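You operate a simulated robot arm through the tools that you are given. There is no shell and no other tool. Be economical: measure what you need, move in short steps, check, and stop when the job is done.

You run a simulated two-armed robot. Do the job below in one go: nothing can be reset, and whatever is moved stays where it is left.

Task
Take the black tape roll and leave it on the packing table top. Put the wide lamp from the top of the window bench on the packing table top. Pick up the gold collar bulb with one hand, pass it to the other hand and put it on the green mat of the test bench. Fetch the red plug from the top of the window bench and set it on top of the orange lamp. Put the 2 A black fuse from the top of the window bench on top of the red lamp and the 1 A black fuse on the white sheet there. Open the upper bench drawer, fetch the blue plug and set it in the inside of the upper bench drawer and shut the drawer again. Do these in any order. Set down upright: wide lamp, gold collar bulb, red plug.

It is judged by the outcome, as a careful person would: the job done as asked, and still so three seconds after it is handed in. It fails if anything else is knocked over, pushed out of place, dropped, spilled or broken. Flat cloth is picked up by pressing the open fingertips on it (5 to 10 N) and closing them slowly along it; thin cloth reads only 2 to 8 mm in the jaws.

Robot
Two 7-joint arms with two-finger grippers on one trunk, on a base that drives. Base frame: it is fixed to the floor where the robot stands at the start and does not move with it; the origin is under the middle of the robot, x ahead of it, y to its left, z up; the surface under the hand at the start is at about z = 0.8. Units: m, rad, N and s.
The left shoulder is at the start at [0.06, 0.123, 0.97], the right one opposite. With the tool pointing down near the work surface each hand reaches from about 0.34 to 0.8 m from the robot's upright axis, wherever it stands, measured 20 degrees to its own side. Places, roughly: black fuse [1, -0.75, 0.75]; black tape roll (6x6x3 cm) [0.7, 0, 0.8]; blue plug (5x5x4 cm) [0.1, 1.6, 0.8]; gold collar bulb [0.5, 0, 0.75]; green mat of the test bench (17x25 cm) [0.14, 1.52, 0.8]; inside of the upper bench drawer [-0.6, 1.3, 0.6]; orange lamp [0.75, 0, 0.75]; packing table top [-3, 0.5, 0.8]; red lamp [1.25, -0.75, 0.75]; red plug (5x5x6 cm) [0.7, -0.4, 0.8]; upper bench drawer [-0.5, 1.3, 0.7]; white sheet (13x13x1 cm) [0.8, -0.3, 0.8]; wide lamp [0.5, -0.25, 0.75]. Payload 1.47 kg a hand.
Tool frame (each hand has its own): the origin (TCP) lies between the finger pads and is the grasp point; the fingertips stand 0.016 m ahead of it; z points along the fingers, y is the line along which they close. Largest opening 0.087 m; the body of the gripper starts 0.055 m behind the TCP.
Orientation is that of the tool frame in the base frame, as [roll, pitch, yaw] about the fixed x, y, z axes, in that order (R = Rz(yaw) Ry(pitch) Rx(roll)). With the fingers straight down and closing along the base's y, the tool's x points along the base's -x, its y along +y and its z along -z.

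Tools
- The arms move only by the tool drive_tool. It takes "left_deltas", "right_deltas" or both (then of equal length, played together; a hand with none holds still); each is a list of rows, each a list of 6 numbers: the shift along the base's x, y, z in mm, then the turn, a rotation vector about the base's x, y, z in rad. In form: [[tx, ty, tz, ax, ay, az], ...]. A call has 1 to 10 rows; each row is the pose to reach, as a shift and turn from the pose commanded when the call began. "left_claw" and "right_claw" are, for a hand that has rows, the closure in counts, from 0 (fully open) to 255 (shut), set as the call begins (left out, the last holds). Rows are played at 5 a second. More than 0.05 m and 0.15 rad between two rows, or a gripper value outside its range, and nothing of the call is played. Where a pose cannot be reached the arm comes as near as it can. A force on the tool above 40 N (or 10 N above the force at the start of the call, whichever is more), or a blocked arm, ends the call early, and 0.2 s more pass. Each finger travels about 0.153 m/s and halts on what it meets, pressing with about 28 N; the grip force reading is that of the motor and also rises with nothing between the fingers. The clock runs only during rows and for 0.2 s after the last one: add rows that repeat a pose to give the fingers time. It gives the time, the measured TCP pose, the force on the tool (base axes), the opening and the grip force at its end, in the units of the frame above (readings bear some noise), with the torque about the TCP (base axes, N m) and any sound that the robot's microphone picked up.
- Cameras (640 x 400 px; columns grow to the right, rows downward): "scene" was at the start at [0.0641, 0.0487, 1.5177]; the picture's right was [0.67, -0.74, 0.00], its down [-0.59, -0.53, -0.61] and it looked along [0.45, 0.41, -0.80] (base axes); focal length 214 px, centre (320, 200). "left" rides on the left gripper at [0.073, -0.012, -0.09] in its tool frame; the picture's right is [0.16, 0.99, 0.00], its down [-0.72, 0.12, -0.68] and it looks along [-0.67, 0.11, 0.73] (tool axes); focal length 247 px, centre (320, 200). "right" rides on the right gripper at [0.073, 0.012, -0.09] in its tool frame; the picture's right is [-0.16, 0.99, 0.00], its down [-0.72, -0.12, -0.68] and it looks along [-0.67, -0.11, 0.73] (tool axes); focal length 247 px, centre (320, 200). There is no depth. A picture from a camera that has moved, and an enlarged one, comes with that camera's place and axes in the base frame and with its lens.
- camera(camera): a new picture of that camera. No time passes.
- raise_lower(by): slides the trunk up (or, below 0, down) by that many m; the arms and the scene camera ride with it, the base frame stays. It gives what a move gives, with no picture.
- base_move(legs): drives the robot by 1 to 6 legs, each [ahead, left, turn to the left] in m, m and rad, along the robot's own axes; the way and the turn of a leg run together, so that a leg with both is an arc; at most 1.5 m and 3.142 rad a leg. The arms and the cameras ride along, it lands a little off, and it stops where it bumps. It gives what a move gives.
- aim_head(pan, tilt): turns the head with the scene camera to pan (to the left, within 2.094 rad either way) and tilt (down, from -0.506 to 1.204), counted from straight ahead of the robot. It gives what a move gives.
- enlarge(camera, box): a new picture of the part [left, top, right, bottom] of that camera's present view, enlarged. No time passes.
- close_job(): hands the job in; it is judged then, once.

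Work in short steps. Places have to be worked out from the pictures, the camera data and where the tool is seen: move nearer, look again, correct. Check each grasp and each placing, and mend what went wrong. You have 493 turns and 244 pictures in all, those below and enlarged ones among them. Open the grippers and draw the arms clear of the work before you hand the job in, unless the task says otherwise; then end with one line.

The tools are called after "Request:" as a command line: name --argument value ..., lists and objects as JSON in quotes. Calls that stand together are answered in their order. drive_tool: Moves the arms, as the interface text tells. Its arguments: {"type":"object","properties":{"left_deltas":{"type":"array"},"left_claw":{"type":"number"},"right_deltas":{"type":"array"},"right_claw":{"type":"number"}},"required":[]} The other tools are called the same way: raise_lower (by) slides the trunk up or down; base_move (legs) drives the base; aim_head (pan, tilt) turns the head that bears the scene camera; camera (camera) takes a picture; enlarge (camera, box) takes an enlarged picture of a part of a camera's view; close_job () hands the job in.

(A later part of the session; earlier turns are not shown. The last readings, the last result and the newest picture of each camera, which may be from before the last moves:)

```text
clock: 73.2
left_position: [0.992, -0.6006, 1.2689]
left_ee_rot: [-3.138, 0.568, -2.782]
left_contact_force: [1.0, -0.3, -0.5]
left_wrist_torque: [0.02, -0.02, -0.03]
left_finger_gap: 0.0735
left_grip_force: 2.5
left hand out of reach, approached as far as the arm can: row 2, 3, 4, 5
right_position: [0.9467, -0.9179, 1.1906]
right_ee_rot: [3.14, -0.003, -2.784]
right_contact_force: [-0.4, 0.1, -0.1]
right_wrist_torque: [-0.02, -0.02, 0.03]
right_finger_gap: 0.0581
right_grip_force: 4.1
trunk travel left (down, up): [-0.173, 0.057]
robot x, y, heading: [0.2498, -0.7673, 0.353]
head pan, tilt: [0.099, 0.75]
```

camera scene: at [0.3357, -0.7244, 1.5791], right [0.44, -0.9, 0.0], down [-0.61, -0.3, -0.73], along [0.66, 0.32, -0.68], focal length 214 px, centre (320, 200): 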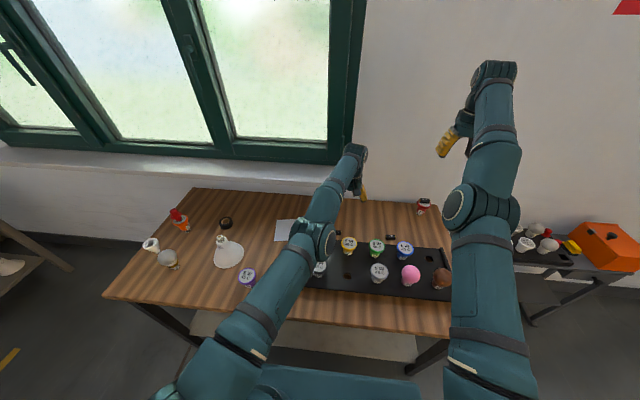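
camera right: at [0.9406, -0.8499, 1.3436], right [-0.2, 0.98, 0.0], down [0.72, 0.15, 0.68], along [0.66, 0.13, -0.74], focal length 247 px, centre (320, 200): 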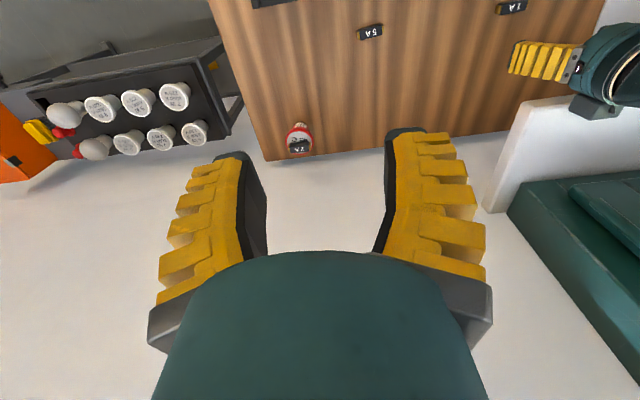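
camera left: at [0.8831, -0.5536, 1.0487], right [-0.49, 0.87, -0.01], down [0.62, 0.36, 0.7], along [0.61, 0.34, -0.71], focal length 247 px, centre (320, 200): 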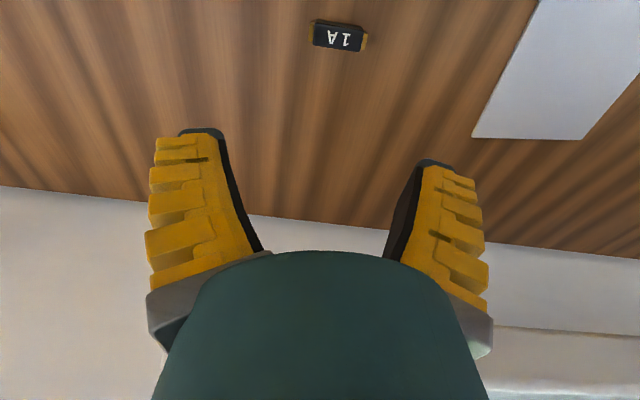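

The left isn't free yet. I'll saturate outward again and try down and inward, with room below.

Request:
drive_tool --left_deltas '[[30, 0, 17, 0, 0, 0], [50, 0, 28, 0, 0, 0], [60, 0, 34, 0, 0, 0], [60, 0, 34, 0, 0, 0]]'

Request:
drive_tool --left_deltas '[[5, 0, -40, 0, 0, 0], [0, 0, -80, 0, 0, 0], [-20, 0, -110, 0, 0, 0], [-60, 0, -130, 0, 0, 0], [-100, 0, -140, 0, 0, 0]]'

```text
clock: 74.2
left_position: [0.9953, -0.6012, 1.2705]
left_ee_rot: [-3.138, 0.57, -2.783]
left_contact_force: [-0.2, 0.1, -0.3]
left_wrist_torque: [-0.04, 0.01, 0.01]
left_finger_gap: 0.0734
left_grip_force: 2.3
left hand out of reach, approached as far as the arm can: row 1, 2, 3, 4
right_position: [0.9478, -0.9186, 1.1907]
right_ee_rot: [3.141, -0.004, -2.784]
right_contact_force: [0.4, 0.5, 0.0]
right_wrist_torque: [0.01, 0.0, -0.04]
right_finger_gap: 0.0579
right_grip_force: 3.8
trunk travel left (down, up): [-0.173, 0.057]
robot x, y, heading: [0.2505, -0.7578, 0.359]
head pan, tilt: [0.099, 0.75]
```

```text
clock: 75.3
left_position: [1.0233, -0.6132, 1.1672]
left_ee_rot: [-3.138, 0.568, -2.783]
left_contact_force: [0.3, 0.3, 0.6]
left_wrist_torque: [-0.01, 0.02, 0.02]
left_finger_gap: 0.0732
left_grip_force: 2.4
left hand out of reach, approached as far as the arm can: row 1, 2, 3, 4, 5
right_position: [0.9492, -0.9182, 1.19]
right_ee_rot: [3.139, -0.004, -2.782]
right_contact_force: [1.4, 0.5, -0.1]
right_wrist_torque: [0.01, 0.0, -0.02]
right_finger_gap: 0.0581
right_grip_force: 4.5
trunk travel left (down, up): [-0.173, 0.057]
robot x, y, heading: [0.2526, -0.7622, 0.357]
head pan, tilt: [0.099, 0.75]
```

The free recipe worked on the right with the hand on its own side. I'll swing the left hand to its own side at height with the tool vertical, then repeat.

Request:
drive_tool --left_deltas '[[0, 40, 0, -0.05, 0.134, 0], [-5, 80, 0, -0.1, 0.268, 0], [-15, 120, 0, -0.15, 0.4, 0], [-30, 160, 0, -0.198, 0.535, 0], [-45, 200, 0, -0.198, 0.535, 0], [-65, 240, 0, -0.198, 0.535, 0], [-90, 280, 0, -0.198, 0.535, 0], [-120, 318, 0, -0.198, 0.535, 0]]'

Request:
camera --camera "scene"

```text
clock: 77.2
left_position: [0.8738, -0.3064, 1.1587]
left_ee_rot: [-3.138, -0.002, -2.784]
left_contact_force: [0.0, 0.8, 0.3]
left_wrist_torque: [-0.04, -0.03, 0.01]
left_finger_gap: 0.0734
left_grip_force: 2.4
left hand out of reach, approached as far as the arm can: row 1, 2, 3, 4, 5, 6, 7, 8
right_position: [0.9461, -0.9146, 1.191]
right_ee_rot: [3.141, -0.003, -2.783]
right_contact_force: [0.0, 0.6, 0.9]
right_wrist_torque: [0.01, 0.0, -0.02]
right_finger_gap: 0.058
right_grip_force: 3.4
trunk travel left (down, up): [-0.173, 0.057]
robot x, y, heading: [0.2537, -0.7647, 0.361]
head pan, tilt: [0.099, 0.75]
```

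```text
185 pictures are left
camera scene: at [0.3339, -0.721, 1.5791], right [0.44, -0.9, 0.0], down [-0.61, -0.3, -0.73], along [0.66, 0.32, -0.68], focal length 214 px, centre (320, 200)
```

scene: 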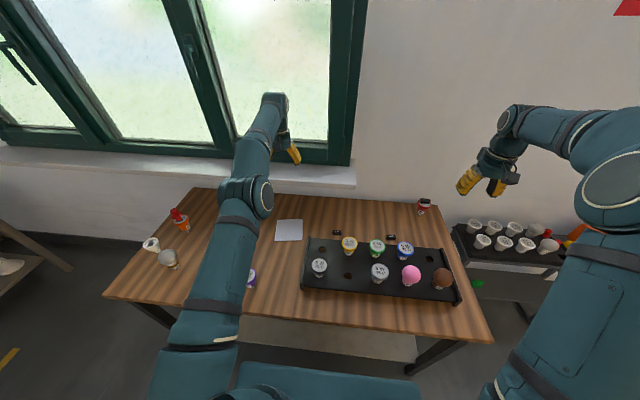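

All objects still stand. I'll saturate the left arm outward here, then go up and inward.

Request:
drive_tool --left_deltas '[[20, 10, 6, 0, 0, 0], [40, 21, 12, 0, 0, 0], [40, 21, 12, 0, 0, 0]]'

Request:
drive_tool --left_deltas '[[-5, -2, 40, 0, 0, 0], [-18, -9, 80, 0, 0, 0], [-45, -22, 110, 0, 0, 0], [-80, -40, 130, 0, 0, 0], [-115, -60, 150, 0, 0, 0]]'

```text
clock: 78.0
left_position: [0.875, -0.3093, 1.1576]
left_ee_rot: [-3.14, -0.003, -2.784]
left_contact_force: [0.0, -0.6, 0.5]
left_wrist_torque: [0.0, 0.03, -0.02]
left_finger_gap: 0.0734
left_grip_force: 2.2
left hand out of reach, approached as far as the arm can: row 1, 2, 3
right_position: [0.9463, -0.9173, 1.1901]
right_ee_rot: [3.141, -0.003, -2.783]
right_contact_force: [-0.2, 0.1, 0.2]
right_wrist_torque: [0.02, 0.03, 0.0]
right_finger_gap: 0.0579
right_grip_force: 3.8
trunk travel left (down, up): [-0.173, 0.057]
robot x, y, heading: [0.2508, -0.7634, 0.359]
head pan, tilt: [0.099, 0.75]
```

```text
clock: 79.2
left_position: [0.7555, -0.3715, 1.3073]
left_ee_rot: [-3.139, -0.001, -2.784]
left_contact_force: [-0.4, -0.4, 1.1]
left_wrist_torque: [0.02, -0.04, 0.0]
left_finger_gap: 0.0735
left_grip_force: 2.6
left hand out of reach, approached as far as the arm can: row 1, 2
right_position: [0.9462, -0.9177, 1.1917]
right_ee_rot: [3.14, 0.0, -2.785]
right_contact_force: [-0.2, -0.6, -0.4]
right_wrist_torque: [0.02, -0.02, 0.0]
right_finger_gap: 0.0579
right_grip_force: 3.6
trunk travel left (down, up): [-0.173, 0.057]
robot x, y, heading: [0.2478, -0.7627, 0.355]
head pan, tilt: [0.099, 0.75]
```

The left arm is free. To stay away from full extension I'll creep the base forward 0.04 m (the under-shelf still looks clear), then approach the 1A fuse.

Request:
base_move --legs '[[0.04, -0.05, 0]]'

Request:
camera --camera "left"

```text
clock: 80.3
left_position: [0.8131, -0.4046, 1.3053]
left_ee_rot: [-3.141, -0.001, -2.783]
left_contact_force: [0.9, -0.2, -0.4]
left_wrist_torque: [0.03, 0.01, 0.01]
left_finger_gap: 0.0735
left_grip_force: 2.4
right_position: [1.0031, -0.9497, 1.1906]
right_ee_rot: [3.141, -0.005, -2.784]
right_contact_force: [0.0, -0.7, -0.9]
right_wrist_torque: [-0.01, 0.01, 0.0]
right_finger_gap: 0.0579
right_grip_force: 3.0
trunk travel left (down, up): [-0.173, 0.057]
robot x, y, heading: [0.3103, -0.7943, 0.357]
head pan, tilt: [0.099, 0.75]
```

```text
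184 pictures are left
camera left: at [0.7476, -0.4402, 1.3944], right [-0.49, 0.87, 0.0], down [0.64, 0.36, 0.68], along [0.59, 0.34, -0.73], focal length 247 px, centre (320, 200)
```

left: 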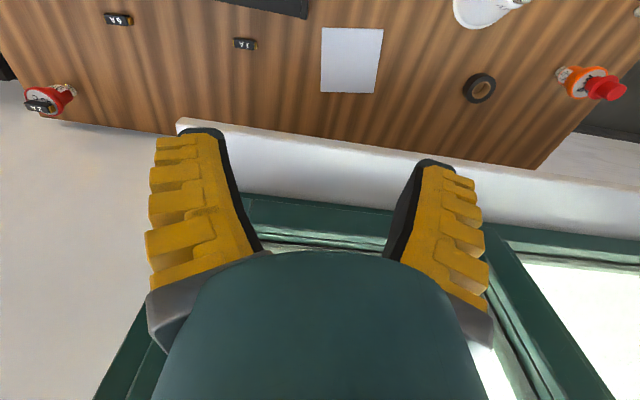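

I'll descend diagonally towards the fuse, keeping within reach.

Request:
drive_tool --left_deltas '[[10, -12, -45, 0, 0, 0], [20, -24, -90, 0, 0, 0], [32, -36, -133, 0, 0, 0], [44, -50, -173, 0, 0, 0], [58, -65, -213, 0, 0, 0], [72, -80, -250, 0, 0, 0], [86, -96, -285, 0, 0, 0], [103, -114, -315, 0, 0, 0], [103, -115, -355, 0, 0, 0], [103, -115, -375, 0, 0, 0]]'

Request:
camera --camera "left"

```text
clock: 82.5
left_position: [0.9148, -0.5197, 0.9319]
left_ee_rot: [-3.141, -0.001, -2.782]
left_contact_force: [-0.2, 0.8, 0.1]
left_wrist_torque: [0.01, -0.01, 0.03]
left_finger_gap: 0.0735
left_grip_force: 2.5
right_position: [1.002, -0.9504, 1.1896]
right_ee_rot: [3.138, -0.005, -2.784]
right_contact_force: [1.1, -0.4, -0.1]
right_wrist_torque: [0.03, -0.02, 0.0]
right_finger_gap: 0.0578
right_grip_force: 3.8
trunk travel left (down, up): [-0.173, 0.057]
robot x, y, heading: [0.3088, -0.7957, 0.356]
head pan, tilt: [0.099, 0.75]
```

```text
183 pictures are left
camera left: at [0.8502, -0.5561, 1.0204], right [-0.49, 0.87, 0.0], down [0.64, 0.36, 0.68], along [0.59, 0.34, -0.73], focal length 247 px, centre (320, 200)
```

left: 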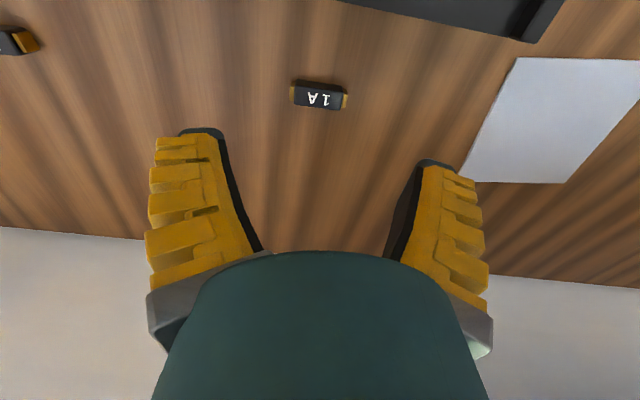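

Aligned. I'll descend to z≈0.821.

Request:
drive_tool --left_deltas '[[1, 1, -40, 0, 0, 0], [1, 1, -75, 0, 0, 0], [1, 1, -98, 0, 0, 0], [1, 1, -111, 0, 0, 0], [1, 1, -111, 0, 0, 0]]'

Request:
camera --camera "left"

```text
clock: 83.7
left_position: [0.916, -0.517, 0.8216]
left_ee_rot: [-3.14, -0.002, -2.782]
left_contact_force: [-0.5, -0.9, 0.0]
left_wrist_torque: [0.0, -0.03, 0.01]
left_finger_gap: 0.0733
left_grip_force: 2.5
right_position: [1.0015, -0.949, 1.1902]
right_ee_rot: [-3.141, -0.004, -2.784]
right_contact_force: [1.1, 0.8, -0.4]
right_wrist_torque: [0.0, -0.01, 0.01]
right_finger_gap: 0.0581
right_grip_force: 4.0
trunk travel left (down, up): [-0.173, 0.057]
robot x, y, heading: [0.3072, -0.7931, 0.359]
head pan, tilt: [0.099, 0.75]
```

```text
182 pictures are left
camera left: at [0.8515, -0.5538, 0.9092], right [-0.49, 0.87, 0.0], down [0.64, 0.36, 0.68], along [0.59, 0.34, -0.73], focal length 247 px, centre (320, 200)
```

left: 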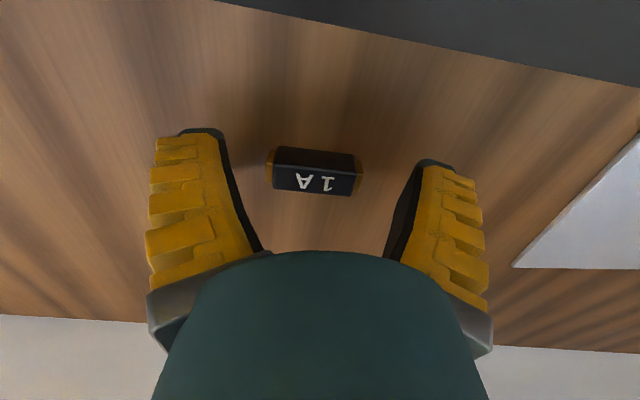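

The fuse is centred between the pads; close and lift.

Request:
drive_tool --left_deltas '[[0, 0, 0, 0, 0, 0], [0, 0, 0, 0, 0, 0], [0, 0, 0, 0, 0, 0]]' --left_claw 255

Request:
drive_tool --left_deltas '[[0, 0, 30, 0, 0, 0], [0, 0, 70, 0, 0, 0], [0, 0, 110, 0, 0, 0]]'

Request:
camera --camera "left"

```text
clock: 84.5
left_position: [0.9161, -0.5179, 0.8207]
left_ee_rot: [-3.141, -0.001, -2.782]
left_contact_force: [0.1, -0.4, 2.4]
left_wrist_torque: [0.05, -0.01, -0.01]
left_finger_gap: 0.0394
left_grip_force: 27.6
right_position: [1.0029, -0.9496, 1.1915]
right_ee_rot: [3.139, -0.004, -2.784]
right_contact_force: [-0.3, -0.5, 0.2]
right_wrist_torque: [-0.01, -0.02, -0.01]
right_finger_gap: 0.0578
right_grip_force: 4.3
trunk travel left (down, up): [-0.173, 0.057]
robot x, y, heading: [0.3045, -0.7936, 0.359]
head pan, tilt: [0.099, 0.75]
```

```text
clock: 85.3
left_position: [0.9143, -0.5182, 0.9313]
left_ee_rot: [-3.14, 0.001, -2.784]
left_contact_force: [-0.3, -0.4, -1.5]
left_wrist_torque: [0.01, 0.0, 0.04]
left_finger_gap: 0.038
left_grip_force: 27.9
right_position: [1.0015, -0.949, 1.1907]
right_ee_rot: [3.141, -0.003, -2.784]
right_contact_force: [-0.5, -0.5, 0.2]
right_wrist_torque: [0.04, 0.01, -0.01]
right_finger_gap: 0.0579
right_grip_force: 3.5
trunk travel left (down, up): [-0.173, 0.057]
robot x, y, heading: [0.3063, -0.7921, 0.358]
head pan, tilt: [0.099, 0.75]
```

```text
181 pictures are left
camera left: at [0.8494, -0.5543, 1.0199], right [-0.49, 0.87, 0.0], down [0.64, 0.36, 0.68], along [0.59, 0.33, -0.73], focal length 247 px, centre (320, 200)
```

left: 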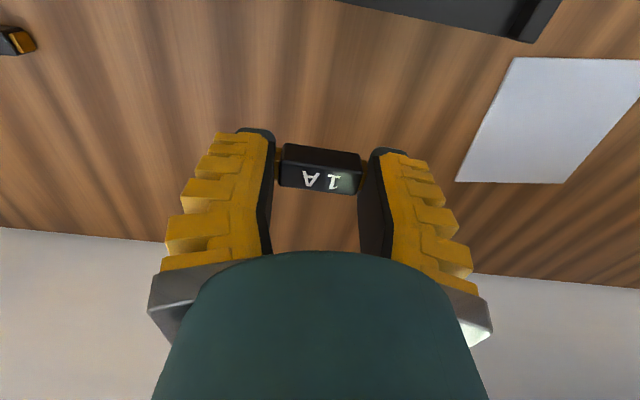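

Held. The sheet centre is about (0.836, -0.32). I'll move above it.

Request:
drive_tool --left_deltas '[[-18, 44, 5, 0, 0, 0], [-36, 88, 5, 0, 0, 0], [-54, 132, 5, 0, 0, 0], [-70, 175, 5, 0, 0, 0], [-78, 198, -5, 0, 0, 0], [-78, 198, -40, 0, 0, 0], [-78, 198, -40, 0, 0, 0]]'

Request:
camera --camera "left"

```text
clock: 86.9
left_position: [0.8369, -0.3182, 0.8905]
left_ee_rot: [-3.139, 0.001, -2.785]
left_contact_force: [-0.3, 0.5, 1.1]
left_wrist_torque: [-0.01, 0.0, 0.01]
left_finger_gap: 0.038
left_grip_force: 28.3
right_position: [1.001, -0.9502, 1.1902]
right_ee_rot: [3.14, -0.004, -2.784]
right_contact_force: [0.7, 0.0, 0.1]
right_wrist_torque: [0.02, -0.01, 0.02]
right_finger_gap: 0.0582
right_grip_force: 4.2
trunk travel left (down, up): [-0.173, 0.057]
robot x, y, heading: [0.307, -0.7925, 0.351]
head pan, tilt: [0.099, 0.75]
```

```text
180 pictures are left
camera left: at [0.772, -0.3546, 0.9791], right [-0.49, 0.87, 0.0], down [0.64, 0.36, 0.68], along [0.59, 0.34, -0.73], focal length 247 px, centre (320, 200)
```

left: 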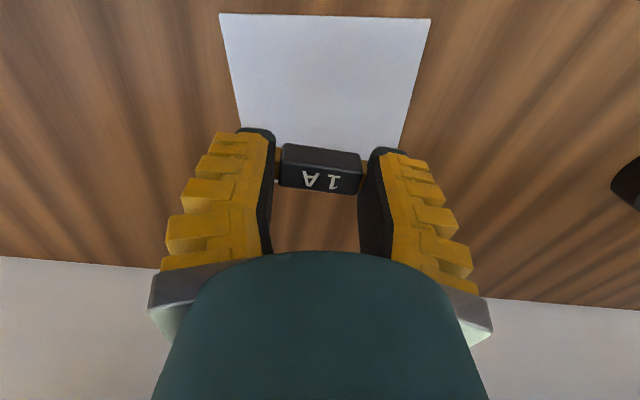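

The sheet centre is about (0.826, -0.32). I'll shift 10 mm back and lower.

Request:
drive_tool --left_deltas '[[-10, -2, -20, 0, 0, 0], [-10, -2, -45, 0, 0, 0], [-10, -2, -60, 0, 0, 0], [-10, -2, -62, 0, 0, 0]]'

Request:
drive_tool --left_deltas '[[0, 0, -2, 0, 0, 0], [0, 0, -4, 0, 0, 0]]'

```text
clock: 87.9
left_position: [0.8273, -0.3217, 0.8274]
left_ee_rot: [-3.14, -0.003, -2.783]
left_contact_force: [0.0, 0.8, 0.5]
left_wrist_torque: [0.01, -0.02, -0.03]
left_finger_gap: 0.038
left_grip_force: 27.9
right_position: [1.0011, -0.9493, 1.1909]
right_ee_rot: [3.14, -0.005, -2.783]
right_contact_force: [-0.8, -0.7, 0.4]
right_wrist_torque: [0.01, -0.06, -0.02]
right_finger_gap: 0.0579
right_grip_force: 3.7
trunk travel left (down, up): [-0.173, 0.057]
robot x, y, heading: [0.303, -0.793, 0.358]
head pan, tilt: [0.099, 0.75]
```

```text
clock: 88.5
left_position: [0.8277, -0.322, 0.8248]
left_ee_rot: [-3.141, 0.003, -2.782]
left_contact_force: [-1.7, -1.8, 9.0]
left_wrist_torque: [-0.01, 0.03, -0.01]
left_finger_gap: 0.038
left_grip_force: 27.6
right_position: [1.0021, -0.9499, 1.1905]
right_ee_rot: [3.14, -0.002, -2.782]
right_contact_force: [0.5, -1.2, 0.0]
right_wrist_torque: [-0.02, 0.02, -0.01]
right_finger_gap: 0.0579
right_grip_force: 3.7
trunk travel left (down, up): [-0.173, 0.057]
robot x, y, heading: [0.3082, -0.796, 0.355]
head pan, tilt: [0.099, 0.75]
```

Contact with the sheet at about 9 N. I'll ease off slightly, open, and lift away.

Request:
drive_tool --left_deltas '[[0, 0, 1, 0, 0, 0], [0, 0, 1, 0, 0, 0], [0, 0, 1, 0, 0, 0]]' --left_claw 100

Request:
drive_tool --left_deltas '[[0, 0, 20, 0, 0, 0], [0, 0, 60, 0, 0, 0], [0, 0, 100, 0, 0, 0], [0, 0, 140, 0, 0, 0]]'

Request:
camera --camera "left"

```text
clock: 89.3
left_position: [0.8281, -0.3216, 0.8244]
left_ee_rot: [-3.139, -0.004, -2.785]
left_contact_force: [0.2, -0.7, -0.1]
left_wrist_torque: [-0.03, 0.01, 0.0]
left_finger_gap: 0.0578
left_grip_force: 3.4
right_position: [1.0014, -0.9495, 1.1907]
right_ee_rot: [3.141, -0.002, -2.785]
right_contact_force: [0.7, 0.2, -0.2]
right_wrist_torque: [-0.02, -0.03, 0.0]
right_finger_gap: 0.0578
right_grip_force: 3.7
trunk travel left (down, up): [-0.173, 0.057]
robot x, y, heading: [0.3058, -0.7919, 0.358]
head pan, tilt: [0.099, 0.75]
```

```text
clock: 90.3
left_position: [0.8257, -0.3226, 0.9661]
left_ee_rot: [-3.14, -0.001, -2.784]
left_contact_force: [-1.1, -0.2, -0.5]
left_wrist_torque: [0.04, -0.02, 0.01]
left_finger_gap: 0.0579
left_grip_force: 4.2
right_position: [1.0017, -0.9496, 1.1904]
right_ee_rot: [3.14, -0.003, -2.785]
right_contact_force: [0.2, 0.3, 0.0]
right_wrist_torque: [-0.02, 0.01, 0.02]
right_finger_gap: 0.0583
right_grip_force: 3.2
trunk travel left (down, up): [-0.173, 0.057]
robot x, y, heading: [0.3016, -0.7935, 0.361]
head pan, tilt: [0.099, 0.75]
```

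```text
179 pictures are left
camera left: at [0.7608, -0.3589, 1.0554], right [-0.49, 0.87, 0.0], down [0.64, 0.36, 0.68], along [0.59, 0.34, -0.73], focal length 247 px, centre (320, 200)
```

left: 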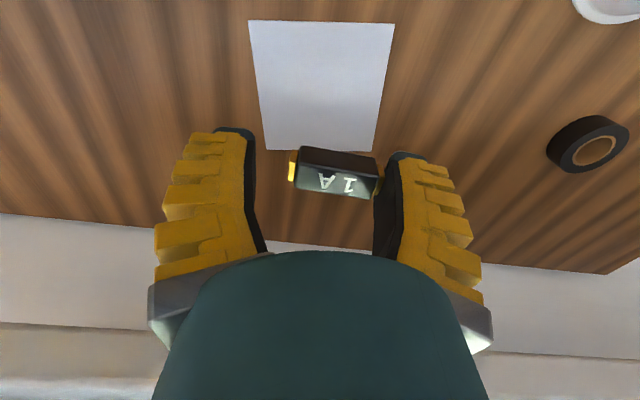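

The fuse came up with the hand, seemingly clinging to one finger. I'll look closely.

Request:
enlarge --camera "left" --box '[220, 110, 420, 270]'

Request:
enlarge --camera "scene" --box '[220, 130, 340, 250]'

```text
2.50 times, centred on (320, 190) of left
camera zoom: at [0.7608, -0.3589, 1.0554], right [-0.49, 0.87, 0.0], down [0.64, 0.36, 0.68], along [0.59, 0.34, -0.73], focal length 617 px, centre (320, 225)
```

zoom: 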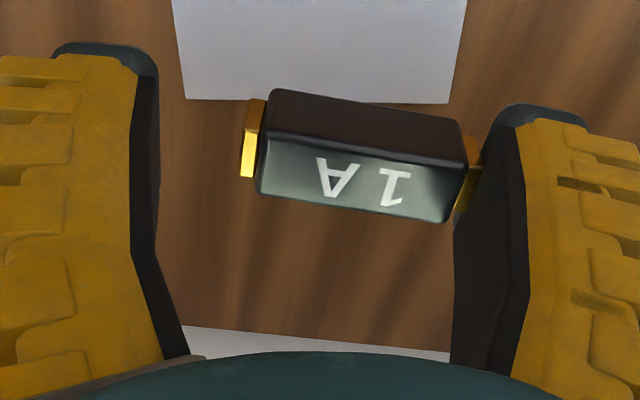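

```text
3.33 times, centred on (280, 190) of scene
camera zoom: at [0.3892, -0.7557, 1.5791], right [0.44, -0.9, 0.0], down [-0.61, -0.3, -0.73], along [0.66, 0.32, -0.68], focal length 715 px, centre (453, 233)
```

zoom: 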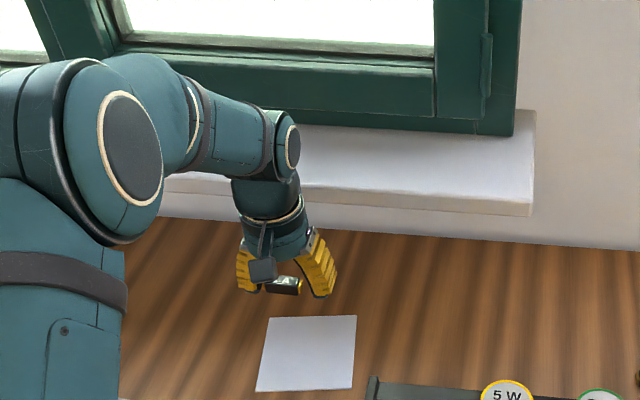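

The fuse sticks to the left-hand finger on its robot-left side. I'll lower it back to the sheet, open fully there, and see whether it comes loose.

Request:
drive_tool --left_deltas '[[0, 0, -45, 0, 0, 0], [0, 0, -90, 0, 0, 0], [0, 0, -125, 0, 0, 0], [0, 0, -135, 0, 0, 0]]'

Request:
camera --camera "left"

```text
clock: 91.3
left_position: [0.8273, -0.3226, 0.8323]
left_ee_rot: [-3.14, 0.001, -2.784]
left_contact_force: [0.0, 0.9, 0.2]
left_wrist_torque: [-0.02, -0.02, 0.0]
left_finger_gap: 0.058
left_grip_force: 3.5
right_position: [1.0019, -0.9485, 1.1896]
right_ee_rot: [3.141, -0.003, -2.784]
right_contact_force: [0.2, -0.2, -0.8]
right_wrist_torque: [0.01, -0.02, -0.03]
right_finger_gap: 0.0581
right_grip_force: 4.0
trunk travel left (down, up): [-0.173, 0.057]
robot x, y, heading: [0.3042, -0.7961, 0.358]
head pan, tilt: [0.099, 0.75]
```

```text
176 pictures are left
camera left: at [0.762, -0.3583, 0.9207], right [-0.49, 0.87, 0.0], down [0.64, 0.36, 0.68], along [0.59, 0.34, -0.73], focal length 247 px, centre (320, 200)
```

left: 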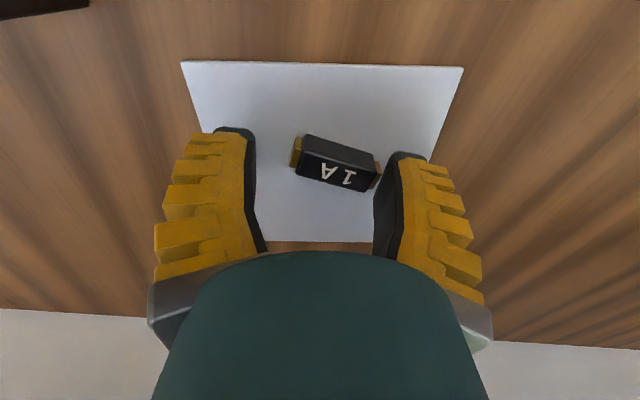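

Lower until the fuse presses lightly on the sheet, then open fully.

Request:
drive_tool --left_deltas '[[0, 0, -5, 0, 0, 0], [0, 0, -10, 0, 0, 0], [0, 0, -11, 0, 0, 0]]'

Request:
drive_tool --left_deltas '[[0, 0, 0, 0, 0, 0], [0, 0, 0, 0, 0, 0], [0, 0, 0, 0, 0, 0]]' --left_claw 0

Request:
camera --camera "left"

```text
clock: 92.1
left_position: [0.8276, -0.3206, 0.8192]
left_ee_rot: [-3.14, -0.002, -2.782]
left_contact_force: [-0.2, 0.7, -0.2]
left_wrist_torque: [0.0, -0.01, -0.01]
left_finger_gap: 0.0579
left_grip_force: 3.4
right_position: [1.0017, -0.9493, 1.1908]
right_ee_rot: [3.139, -0.002, -2.784]
right_contact_force: [0.2, 0.0, -0.2]
right_wrist_torque: [0.01, 0.02, 0.0]
right_finger_gap: 0.0581
right_grip_force: 3.5
trunk travel left (down, up): [-0.173, 0.057]
robot x, y, heading: [0.3069, -0.7955, 0.354]
head pan, tilt: [0.099, 0.75]
```

```text
clock: 92.9
left_position: [0.8275, -0.3213, 0.82]
left_ee_rot: [-3.141, -0.003, -2.782]
left_contact_force: [0.7, -0.7, 0.7]
left_wrist_torque: [-0.03, 0.05, -0.03]
left_finger_gap: 0.0871
left_grip_force: 0.1
right_position: [1.0024, -0.9493, 1.1907]
right_ee_rot: [3.139, -0.004, -2.783]
right_contact_force: [0.3, -0.2, -0.1]
right_wrist_torque: [0.02, -0.01, -0.02]
right_finger_gap: 0.0579
right_grip_force: 4.2
trunk travel left (down, up): [-0.173, 0.057]
robot x, y, heading: [0.3043, -0.7949, 0.359]
head pan, tilt: [0.099, 0.75]
```

```text
175 pictures are left
camera left: at [0.7626, -0.3578, 0.9081], right [-0.49, 0.87, 0.0], down [0.64, 0.36, 0.68], along [0.59, 0.34, -0.73], focal length 247 px, centre (320, 200)
```

left: 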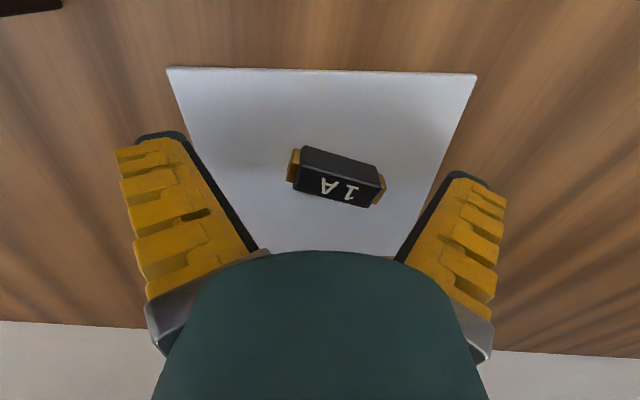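

The fuse let go and rests on the sheet. I'll lift away and verify.

Request:
drive_tool --left_deltas '[[0, 0, 30, 0, 0, 0], [0, 0, 75, 0, 0, 0], [0, 0, 120, 0, 0, 0], [-20, -5, 160, 0, 0, 0], [-50, -10, 200, 0, 0, 0], [-80, -20, 230, 0, 0, 0]]'

Request:
camera --camera "left"

Request:
enlarge --camera "scene" --box '[220, 150, 340, 270]'

```text
refused: row 5 steps farther than a row can; nothing moved
```

```text
174 pictures are left
camera left: at [0.7626, -0.3578, 0.9081], right [-0.49, 0.87, 0.0], down [0.64, 0.36, 0.68], along [0.59, 0.34, -0.73], focal length 247 px, centre (320, 200)
```

left: 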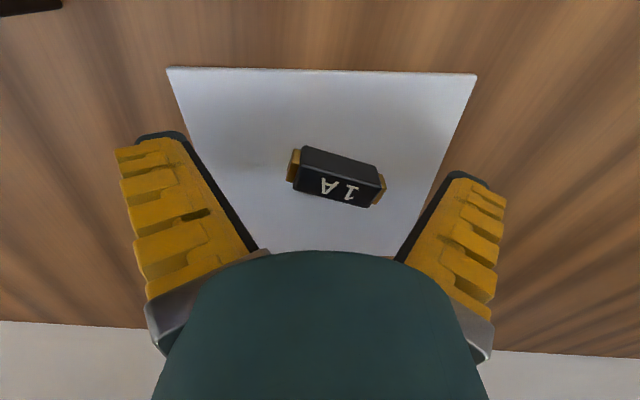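

```text
3.33 times, centred on (280, 210) of scene
camera zoom: at [0.39, -0.7551, 1.579], right [0.44, -0.9, 0.0], down [-0.61, -0.3, -0.73], along [0.66, 0.32, -0.68], focal length 715 px, centre (453, 167)
```

zoom: 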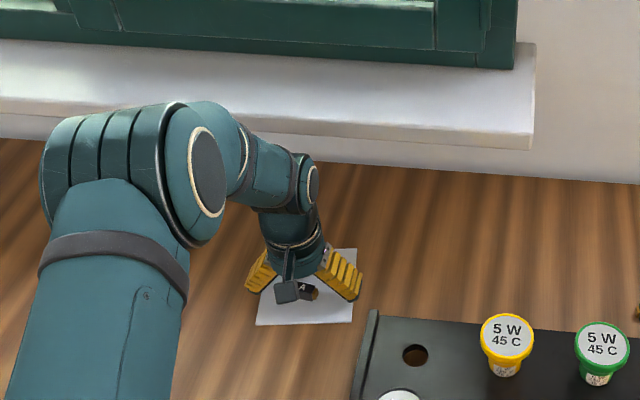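

I'll repeat the lift with smaller steps.

Request:
drive_tool --left_deltas '[[0, 0, 30, 0, 0, 0], [0, 0, 75, 0, 0, 0], [0, 0, 120, 0, 0, 0], [-15, -5, 160, 0, 0, 0], [-40, -10, 195, 0, 0, 0], [-70, -20, 225, 0, 0, 0], [-100, -20, 255, 0, 0, 0]]'

Request:
camera --camera "left"

```text
clock: 94.5
left_position: [0.7247, -0.3402, 1.0756]
left_ee_rot: [-3.14, 0.001, -2.782]
left_contact_force: [-0.1, 0.7, 0.7]
left_wrist_torque: [-0.02, -0.05, 0.02]
left_finger_gap: 0.0869
left_grip_force: 0.0
right_position: [1.0004, -0.9497, 1.1909]
right_ee_rot: [3.139, -0.002, -2.784]
right_contact_force: [-0.8, -0.1, -0.7]
right_wrist_torque: [-0.03, -0.06, -0.02]
right_finger_gap: 0.0577
right_grip_force: 3.9
trunk travel left (down, up): [-0.173, 0.057]
robot x, y, heading: [0.3087, -0.7975, 0.359]
head pan, tilt: [0.099, 0.75]
```

```text
172 pictures are left
camera left: at [0.6601, -0.3766, 1.164], right [-0.49, 0.87, 0.0], down [0.64, 0.36, 0.68], along [0.59, 0.34, -0.73], focal length 247 px, centre (320, 200)
```

left: 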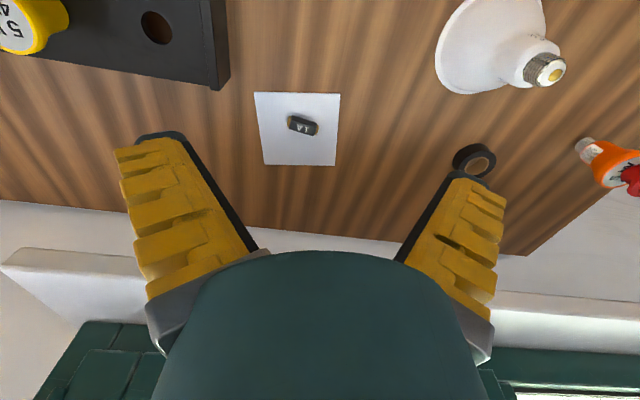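

The 1A fuse is on the sheet. Now for the tape and the wide lamp, at roughly (0.73, -0.033) and (0.616, -0.163). I'll lift the hands and drive 0.52 m left.

Request:
drive_tool --left_deltas '[[-20, -10, 30, 0, 0, 0], [-40, -20, 60, 0, 0, 0]]' --right_deltas '[[-40, -20, 0, 0, 0, 0], [-80, -40, 0, 0, 0, 0]]' --right_claw 0

Request:
base_move --legs '[[0, 0.52, 0]]'

Request:
camera --camera "scene"

Request:
camera --camera "left"

```text
clock: 95.1
left_position: [0.6868, -0.3605, 1.1359]
left_ee_rot: [-3.14, -0.002, -2.781]
left_contact_force: [0.0, -0.2, -0.2]
left_wrist_torque: [0.0, -0.01, 0.01]
left_finger_gap: 0.0872
left_grip_force: 0.2
right_position: [0.9189, -0.9904, 1.1921]
right_ee_rot: [3.139, -0.001, -2.782]
right_contact_force: [0.1, -0.6, 0.8]
right_wrist_torque: [0.01, 0.01, 0.02]
right_finger_gap: 0.0868
right_grip_force: 0.1
trunk travel left (down, up): [-0.173, 0.057]
robot x, y, heading: [0.3083, -0.7909, 0.356]
head pan, tilt: [0.099, 0.75]
```

```text
clock: 100.1
left_position: [0.5099, 0.1239, 1.1342]
left_ee_rot: [-3.139, -0.002, -2.788]
left_contact_force: [-0.2, 0.5, 0.2]
left_wrist_torque: [-0.03, -0.03, -0.02]
left_finger_gap: 0.0868
left_grip_force: 0.1
right_position: [0.7392, -0.5077, 1.1916]
right_ee_rot: [3.139, -0.004, -2.791]
right_contact_force: [0.0, -0.2, 0.6]
right_wrist_torque: [0.0, 0.0, 0.02]
right_finger_gap: 0.087
right_grip_force: 0.1
trunk travel left (down, up): [-0.173, 0.057]
robot x, y, heading: [0.1269, -0.3046, 0.357]
head pan, tilt: [0.099, 0.75]
```

```text
171 pictures are left
camera scene: at [0.2105, -0.2697, 1.579], right [0.44, -0.9, 0.0], down [-0.61, -0.3, -0.73], along [0.66, 0.32, -0.68], focal length 214 px, centre (320, 200)
```

scene: 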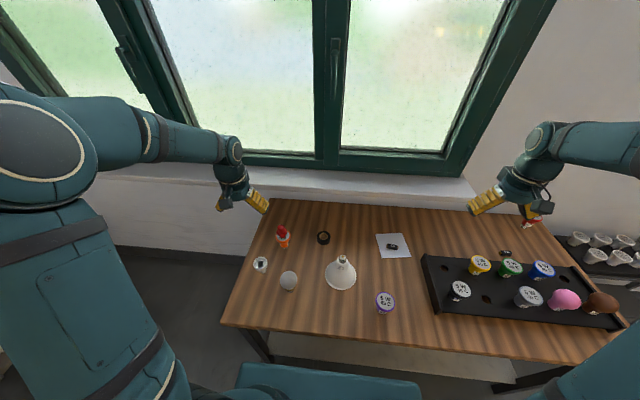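

```text
170 pictures are left
camera left: at [0.4459, 0.0883, 1.2231], right [-0.49, 0.87, 0.0], down [0.64, 0.36, 0.68], along [0.59, 0.33, -0.73], focal length 247 px, centre (320, 200)
```

left: 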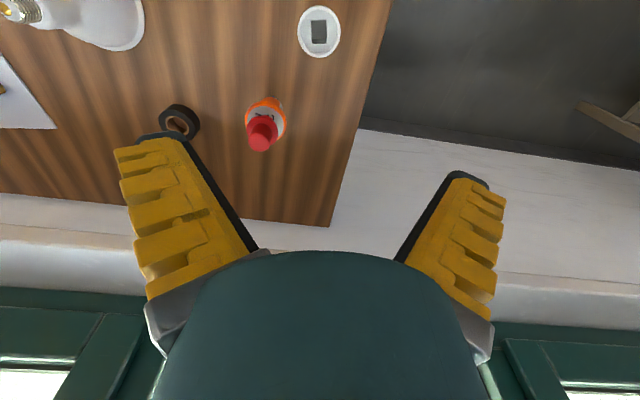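

The tape is confirmed at (0.730, -0.030). I'll move the left hand over it at height, then go down to z≈0.92.

Request:
drive_tool --left_deltas '[[35, -25, 0, 0, 0, 0], [70, -50, 0, 0, 0, 0], [105, -75, 0, 0, 0, 0], [140, -100, 0, 0, 0, 0], [180, -127, -5, 0, 0, 0], [220, -154, -10, 0, 0, 0], [220, -154, -55, 0, 0, 0], [220, -154, -100, 0, 0, 0], [220, -154, -145, 0, 0, 0], [220, -154, -190, 0, 0, 0]]'

Request:
camera --camera "left"

```text
clock: 102.3
left_position: [0.7301, -0.0267, 0.9437]
left_ee_rot: [-3.138, 0.0, -2.789]
left_contact_force: [-0.4, 0.5, -0.9]
left_wrist_torque: [0.02, 0.0, 0.0]
left_finger_gap: 0.0868
left_grip_force: 0.1
right_position: [0.7404, -0.5093, 1.1919]
right_ee_rot: [3.141, -0.004, -2.792]
right_contact_force: [0.3, 0.0, 0.2]
right_wrist_torque: [-0.02, 0.03, 0.02]
right_finger_gap: 0.0868
right_grip_force: 0.0
trunk travel left (down, up): [-0.173, 0.057]
robot x, y, heading: [0.1302, -0.3032, 0.351]
head pan, tilt: [0.099, 0.75]
```

```text
169 pictures are left
camera left: at [0.6648, -0.0632, 1.0333], right [-0.49, 0.87, 0.0], down [0.64, 0.36, 0.68], along [0.59, 0.33, -0.73], focal length 247 px, centre (320, 200)
```

left: 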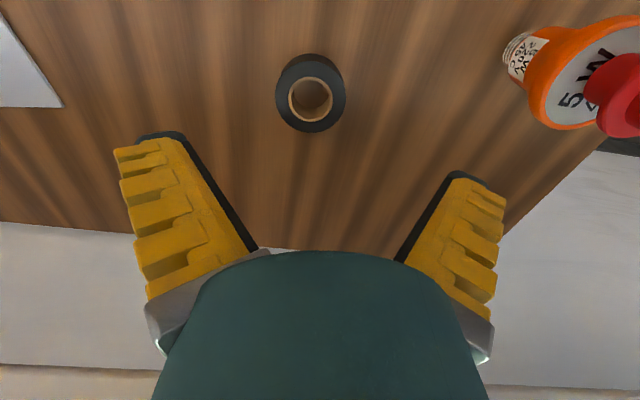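

The tape centre is at (0.735, -0.032). I'll correct and descend around it.

Request:
drive_tool --left_deltas '[[5, -5, -40, 0, 0, 0], [5, -5, -80, 0, 0, 0], [5, -5, -110, 0, 0, 0], [5, -5, -123, 0, 0, 0], [5, -5, -123, 0, 0, 0]]'

Request:
camera --camera "left"

```text
clock: 103.5
left_position: [0.7365, -0.0341, 0.8197]
left_ee_rot: [-3.138, -0.002, -2.79]
left_contact_force: [0.0, 0.1, -0.8]
left_wrist_torque: [0.0, -0.01, 0.01]
left_finger_gap: 0.0869
left_grip_force: 0.1
right_position: [0.7389, -0.5089, 1.1912]
right_ee_rot: [3.139, -0.002, -2.791]
right_contact_force: [0.1, 0.1, 0.3]
right_wrist_torque: [0.0, 0.0, 0.03]
right_finger_gap: 0.0871
right_grip_force: 0.1
trunk travel left (down, up): [-0.173, 0.057]
robot x, y, heading: [0.1314, -0.3099, 0.353]
head pan, tilt: [0.099, 0.75]
```

```text
168 pictures are left
camera left: at [0.6709, -0.0702, 0.9104], right [-0.49, 0.87, 0.0], down [0.64, 0.36, 0.68], along [0.59, 0.33, -0.73], focal length 247 px, centre (320, 200)
```

left: 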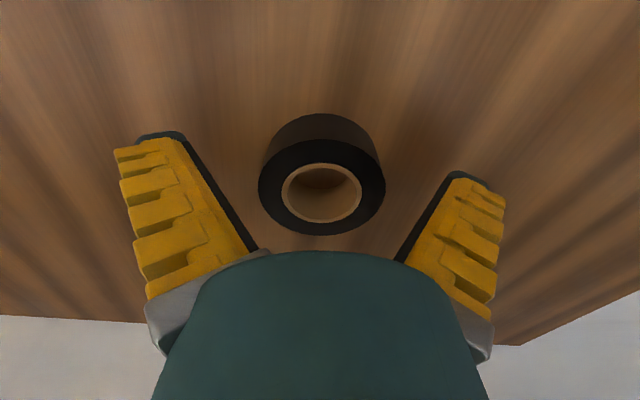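

The tape is between the fingers; close and lift.

Request:
drive_tool --left_deltas '[[0, 0, 0, 0, 0, 0], [0, 0, 0, 0, 0, 0], [0, 0, 0, 0, 0, 0]]' --left_claw 255

Request:
drive_tool --left_deltas '[[0, 0, 40, 0, 0, 0], [0, 0, 80, 0, 0, 0], [0, 0, 125, 0, 0, 0], [0, 0, 170, 0, 0, 0], [0, 0, 215, 0, 0, 0], [0, 0, 260, 0, 0, 0], [-40, 20, 280, 0, 0, 0], [-80, 45, 290, 0, 0, 0]]'

Request:
camera --camera "left"

```text
clock: 104.3
left_position: [0.7359, -0.0348, 0.8211]
left_ee_rot: [-3.14, -0.002, -2.789]
left_contact_force: [0.4, 0.6, 0.1]
left_wrist_torque: [0.02, 0.01, 0.0]
left_finger_gap: 0.0558
left_grip_force: 27.6
right_position: [0.7391, -0.5083, 1.1912]
right_ee_rot: [3.139, -0.004, -2.792]
right_contact_force: [-0.3, -0.8, 0.1]
right_wrist_torque: [0.0, 0.0, -0.01]
right_finger_gap: 0.0871
right_grip_force: 0.0
trunk travel left (down, up): [-0.173, 0.057]
robot x, y, heading: [0.1231, -0.3084, 0.356]
head pan, tilt: [0.099, 0.75]
```

```text
clock: 106.1
left_position: [0.655, 0.0095, 1.1109]
left_ee_rot: [-3.139, -0.003, -2.791]
left_contact_force: [-0.1, 0.5, -0.5]
left_wrist_torque: [0.01, -0.02, -0.02]
left_finger_gap: 0.0557
left_grip_force: 28.3
right_position: [0.7382, -0.5094, 1.1921]
right_ee_rot: [3.14, -0.004, -2.791]
right_contact_force: [-0.1, 0.0, 0.1]
right_wrist_torque: [0.0, 0.0, -0.02]
right_finger_gap: 0.087
right_grip_force: 0.1
trunk travel left (down, up): [-0.173, 0.057]
robot x, y, heading: [0.1293, -0.3101, 0.352]
head pan, tilt: [0.099, 0.75]
```

```text
167 pictures are left
camera left: at [0.5905, -0.0259, 1.1998], right [-0.49, 0.87, 0.0], down [0.64, 0.36, 0.68], along [0.59, 0.33, -0.73], focal length 247 px, centre (320, 200)
```

left: 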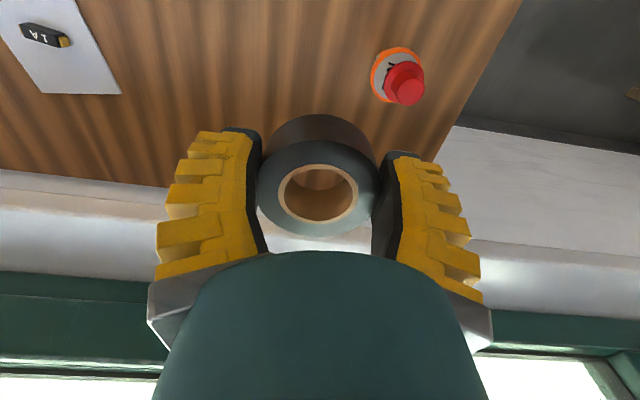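

The tape is held. I'll move the left hand aside and bring the right hand above the wide lamp, whose cap is at about (0.613, -0.164).

Request:
drive_tool --left_deltas '[[-25, 25, 5, 0, 0, 0], [-50, 50, 10, 0, 0, 0], [-75, 75, 15, 0, 0, 0], [-100, 100, 20, 0, 0, 0], [-100, 120, 20, 0, 0, 0], [-100, 120, 20, 0, 0, 0], [-100, 120, 20, 0, 0, 0], [-100, 120, 20, 0, 0, 0]]' --right_deltas '[[-16, 42, -10, 0, 0, 0], [-32, 86, -20, 0, 0, 0], [-48, 129, -30, 0, 0, 0], [-64, 172, -40, 0, 0, 0], [-80, 215, -50, 0, 0, 0], [-97, 258, -60, 0, 0, 0], [-114, 301, -70, 0, 0, 0], [-127, 344, -80, 0, 0, 0]]'

Request:
camera --camera "right"

```text
clock: 107.9
left_position: [0.5549, 0.1297, 1.1317]
left_ee_rot: [-3.14, -0.002, -2.789]
left_contact_force: [-0.1, 0.7, -0.9]
left_wrist_torque: [-0.04, -0.03, 0.0]
left_finger_gap: 0.0559
left_grip_force: 28.2
right_position: [0.6125, -0.163, 1.1113]
right_ee_rot: [3.141, -0.003, -2.791]
right_contact_force: [0.3, 0.3, -0.7]
right_wrist_torque: [-0.01, 0.01, 0.03]
right_finger_gap: 0.0869
right_grip_force: 0.1
trunk travel left (down, up): [-0.173, 0.057]
robot x, y, heading: [0.1239, -0.3135, 0.353]
head pan, tilt: [0.099, 0.75]
```

```text
166 pictures are left
camera right: at [0.5397, -0.1763, 1.2003], right [-0.19, 0.98, 0.0], down [0.72, 0.14, 0.68], along [0.66, 0.13, -0.74], focal length 247 px, centre (320, 200)
```

right: 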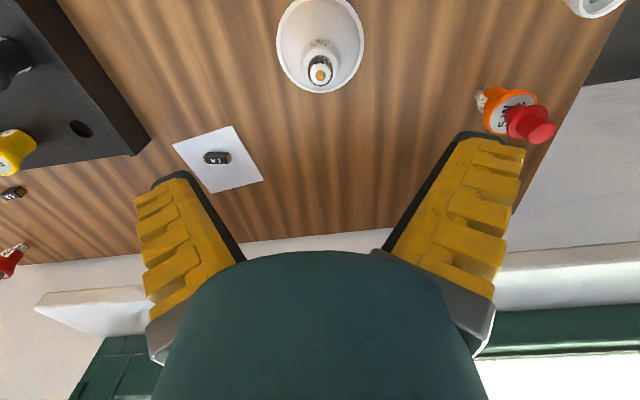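

The cap tip is at (0.615, -0.161). I'll go down to z≈0.975 and look.

Request:
drive_tool --right_deltas '[[2, 2, -45, 0, 0, 0], [2, 2, -90, 0, 0, 0], [2, 2, -136, 0, 0, 0], [2, 2, -136, 0, 0, 0]]' --right_claw 60

Request:
camera --camera "right"

Request:
enlarge --camera "scene" --box '[300, 210, 390, 300]'

```text
clock: 108.9
left_position: [0.5557, 0.1284, 1.1327]
left_ee_rot: [-3.14, -0.002, -2.79]
left_contact_force: [-0.3, -0.2, 0.0]
left_wrist_torque: [-0.02, 0.0, -0.01]
left_finger_gap: 0.0559
left_grip_force: 27.5
right_position: [0.6132, -0.1625, 0.9746]
right_ee_rot: [3.141, -0.003, -2.79]
right_contact_force: [-0.8, 0.4, 0.6]
right_wrist_torque: [0.0, -0.01, 0.03]
right_finger_gap: 0.0704
right_grip_force: 3.3
trunk travel left (down, up): [-0.173, 0.057]
robot x, y, heading: [0.127, -0.3112, 0.35]
head pan, tilt: [0.099, 0.75]
```

```text
165 pictures are left
camera right: at [0.5403, -0.1751, 1.0643], right [-0.19, 0.98, 0.0], down [0.72, 0.14, 0.68], along [0.67, 0.13, -0.74], focal length 247 px, centre (320, 200)
```

right: 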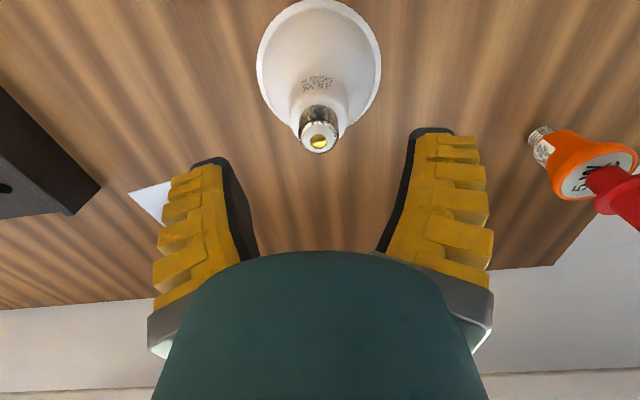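

```text
4.44 times, centred on (345, 255) of scene
camera zoom: at [0.2099, -0.2704, 1.5791], right [0.44, -0.9, 0.0], down [-0.61, -0.3, -0.73], along [0.66, 0.32, -0.68], focal length 953 px, centre (209, -44)
```

zoom: 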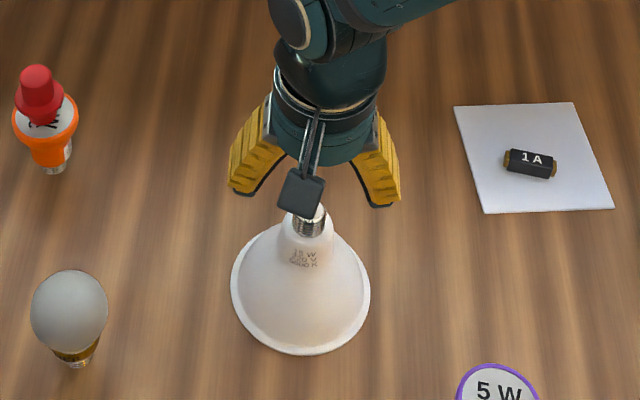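

Aligned within 2 mm. I'll descend so the pads straddle the cap.

Request:
drive_tool --right_deltas '[[3, 2, -25, 0, 0, 0], [3, 2, -45, 0, 0, 0], [3, 2, -58, 0, 0, 0], [3, 2, -58, 0, 0, 0]]'

Request:
camera --camera "right"

```text
clock: 109.9
left_position: [0.5557, 0.1282, 1.1332]
left_ee_rot: [-3.139, -0.001, -2.79]
left_contact_force: [-0.4, -0.9, -0.6]
left_wrist_torque: [-0.01, -0.04, -0.02]
left_finger_gap: 0.0557
left_grip_force: 28.1
right_position: [0.6157, -0.161, 0.9174]
right_ee_rot: [3.141, -0.005, -2.79]
right_contact_force: [-0.2, -0.3, -0.5]
right_wrist_torque: [-0.01, -0.02, 0.0]
right_finger_gap: 0.0707
right_grip_force: 2.4
trunk travel left (down, up): [-0.173, 0.057]
robot x, y, heading: [0.1234, -0.3047, 0.346]
head pan, tilt: [0.099, 0.75]
```

```text
163 pictures are left
camera right: at [0.5433, -0.174, 1.0073], right [-0.19, 0.98, 0.0], down [0.72, 0.14, 0.68], along [0.66, 0.13, -0.74], focal length 247 px, centre (320, 200)
```

right: 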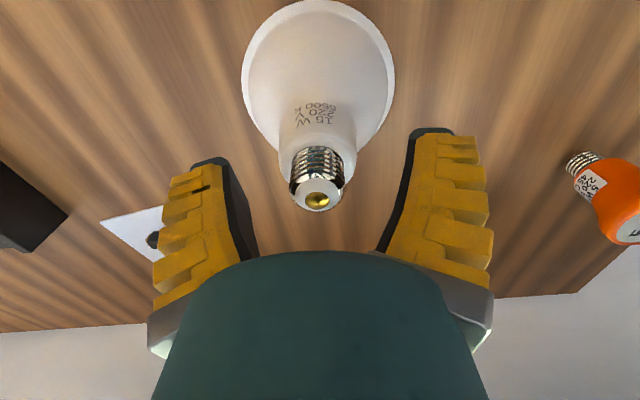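

The cap lies between the pads. I'll go 3 mm deeper and close.

Request:
drive_tool --right_deltas '[[2, 0, -3, 0, 0, 0], [2, 0, -3, 0, 0, 0], [2, 0, -3, 0, 0, 0], [2, 0, -3, 0, 0, 0]]' --right_claw 255

Request:
drive_tool --right_deltas '[[0, 0, 15, 0, 0, 0], [0, 0, 55, 0, 0, 0], [0, 0, 100, 0, 0, 0], [0, 0, 145, 0, 0, 0]]'

Request:
camera --camera "right"

Request:
camera --camera "scene"

```text
clock: 110.9
left_position: [0.553, 0.1287, 1.1331]
left_ee_rot: [-3.138, 0.0, -2.788]
left_contact_force: [0.7, 0.8, -0.4]
left_wrist_torque: [0.01, 0.0, -0.02]
left_finger_gap: 0.0559
left_grip_force: 27.9
right_position: [0.6177, -0.1596, 0.9179]
right_ee_rot: [3.136, 0.004, -2.791]
right_contact_force: [-3.7, -3.0, 39.8]
right_wrist_torque: [-0.16, 0.32, 0.04]
right_finger_gap: 0.025
right_grip_force: 28.0
trunk travel left (down, up): [-0.173, 0.057]
robot x, y, heading: [0.128, -0.3088, 0.353]
head pan, tilt: [0.099, 0.75]
```

```text
clock: 111.9
left_position: [0.5555, 0.1297, 1.1324]
left_ee_rot: [-3.14, -0.001, -2.79]
left_contact_force: [0.1, -0.3, -0.7]
left_wrist_torque: [0.0, -0.04, -0.01]
left_finger_gap: 0.0559
left_grip_force: 27.7
right_position: [0.6179, -0.1607, 1.0596]
right_ee_rot: [3.14, -0.006, -2.791]
right_contact_force: [0.3, -0.5, -2.0]
right_wrist_torque: [0.0, 0.02, -0.02]
right_finger_gap: 0.0111
right_grip_force: 27.9
trunk travel left (down, up): [-0.173, 0.057]
robot x, y, heading: [0.1233, -0.3093, 0.35]
head pan, tilt: [0.099, 0.75]
```

```text
162 pictures are left
camera right: at [0.5448, -0.1736, 1.1496], right [-0.19, 0.98, 0.0], down [0.72, 0.14, 0.68], along [0.66, 0.13, -0.74], focal length 247 px, centre (320, 200)
```

right: 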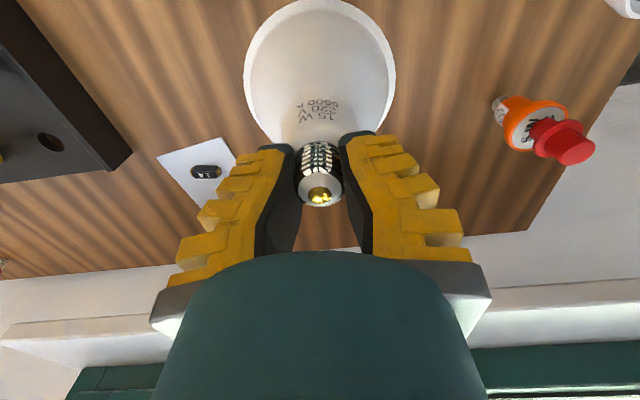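

```text
161 pictures are left
camera scene: at [0.2096, -0.2704, 1.5791], right [0.44, -0.9, 0.0], down [-0.61, -0.3, -0.73], along [0.66, 0.32, -0.68], focal length 214 px, centre (320, 200)
```

scene: 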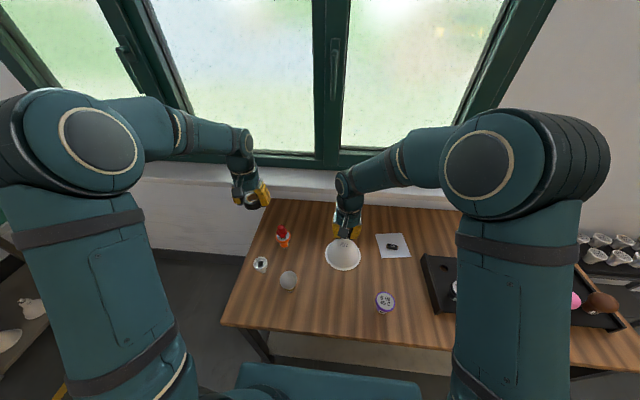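

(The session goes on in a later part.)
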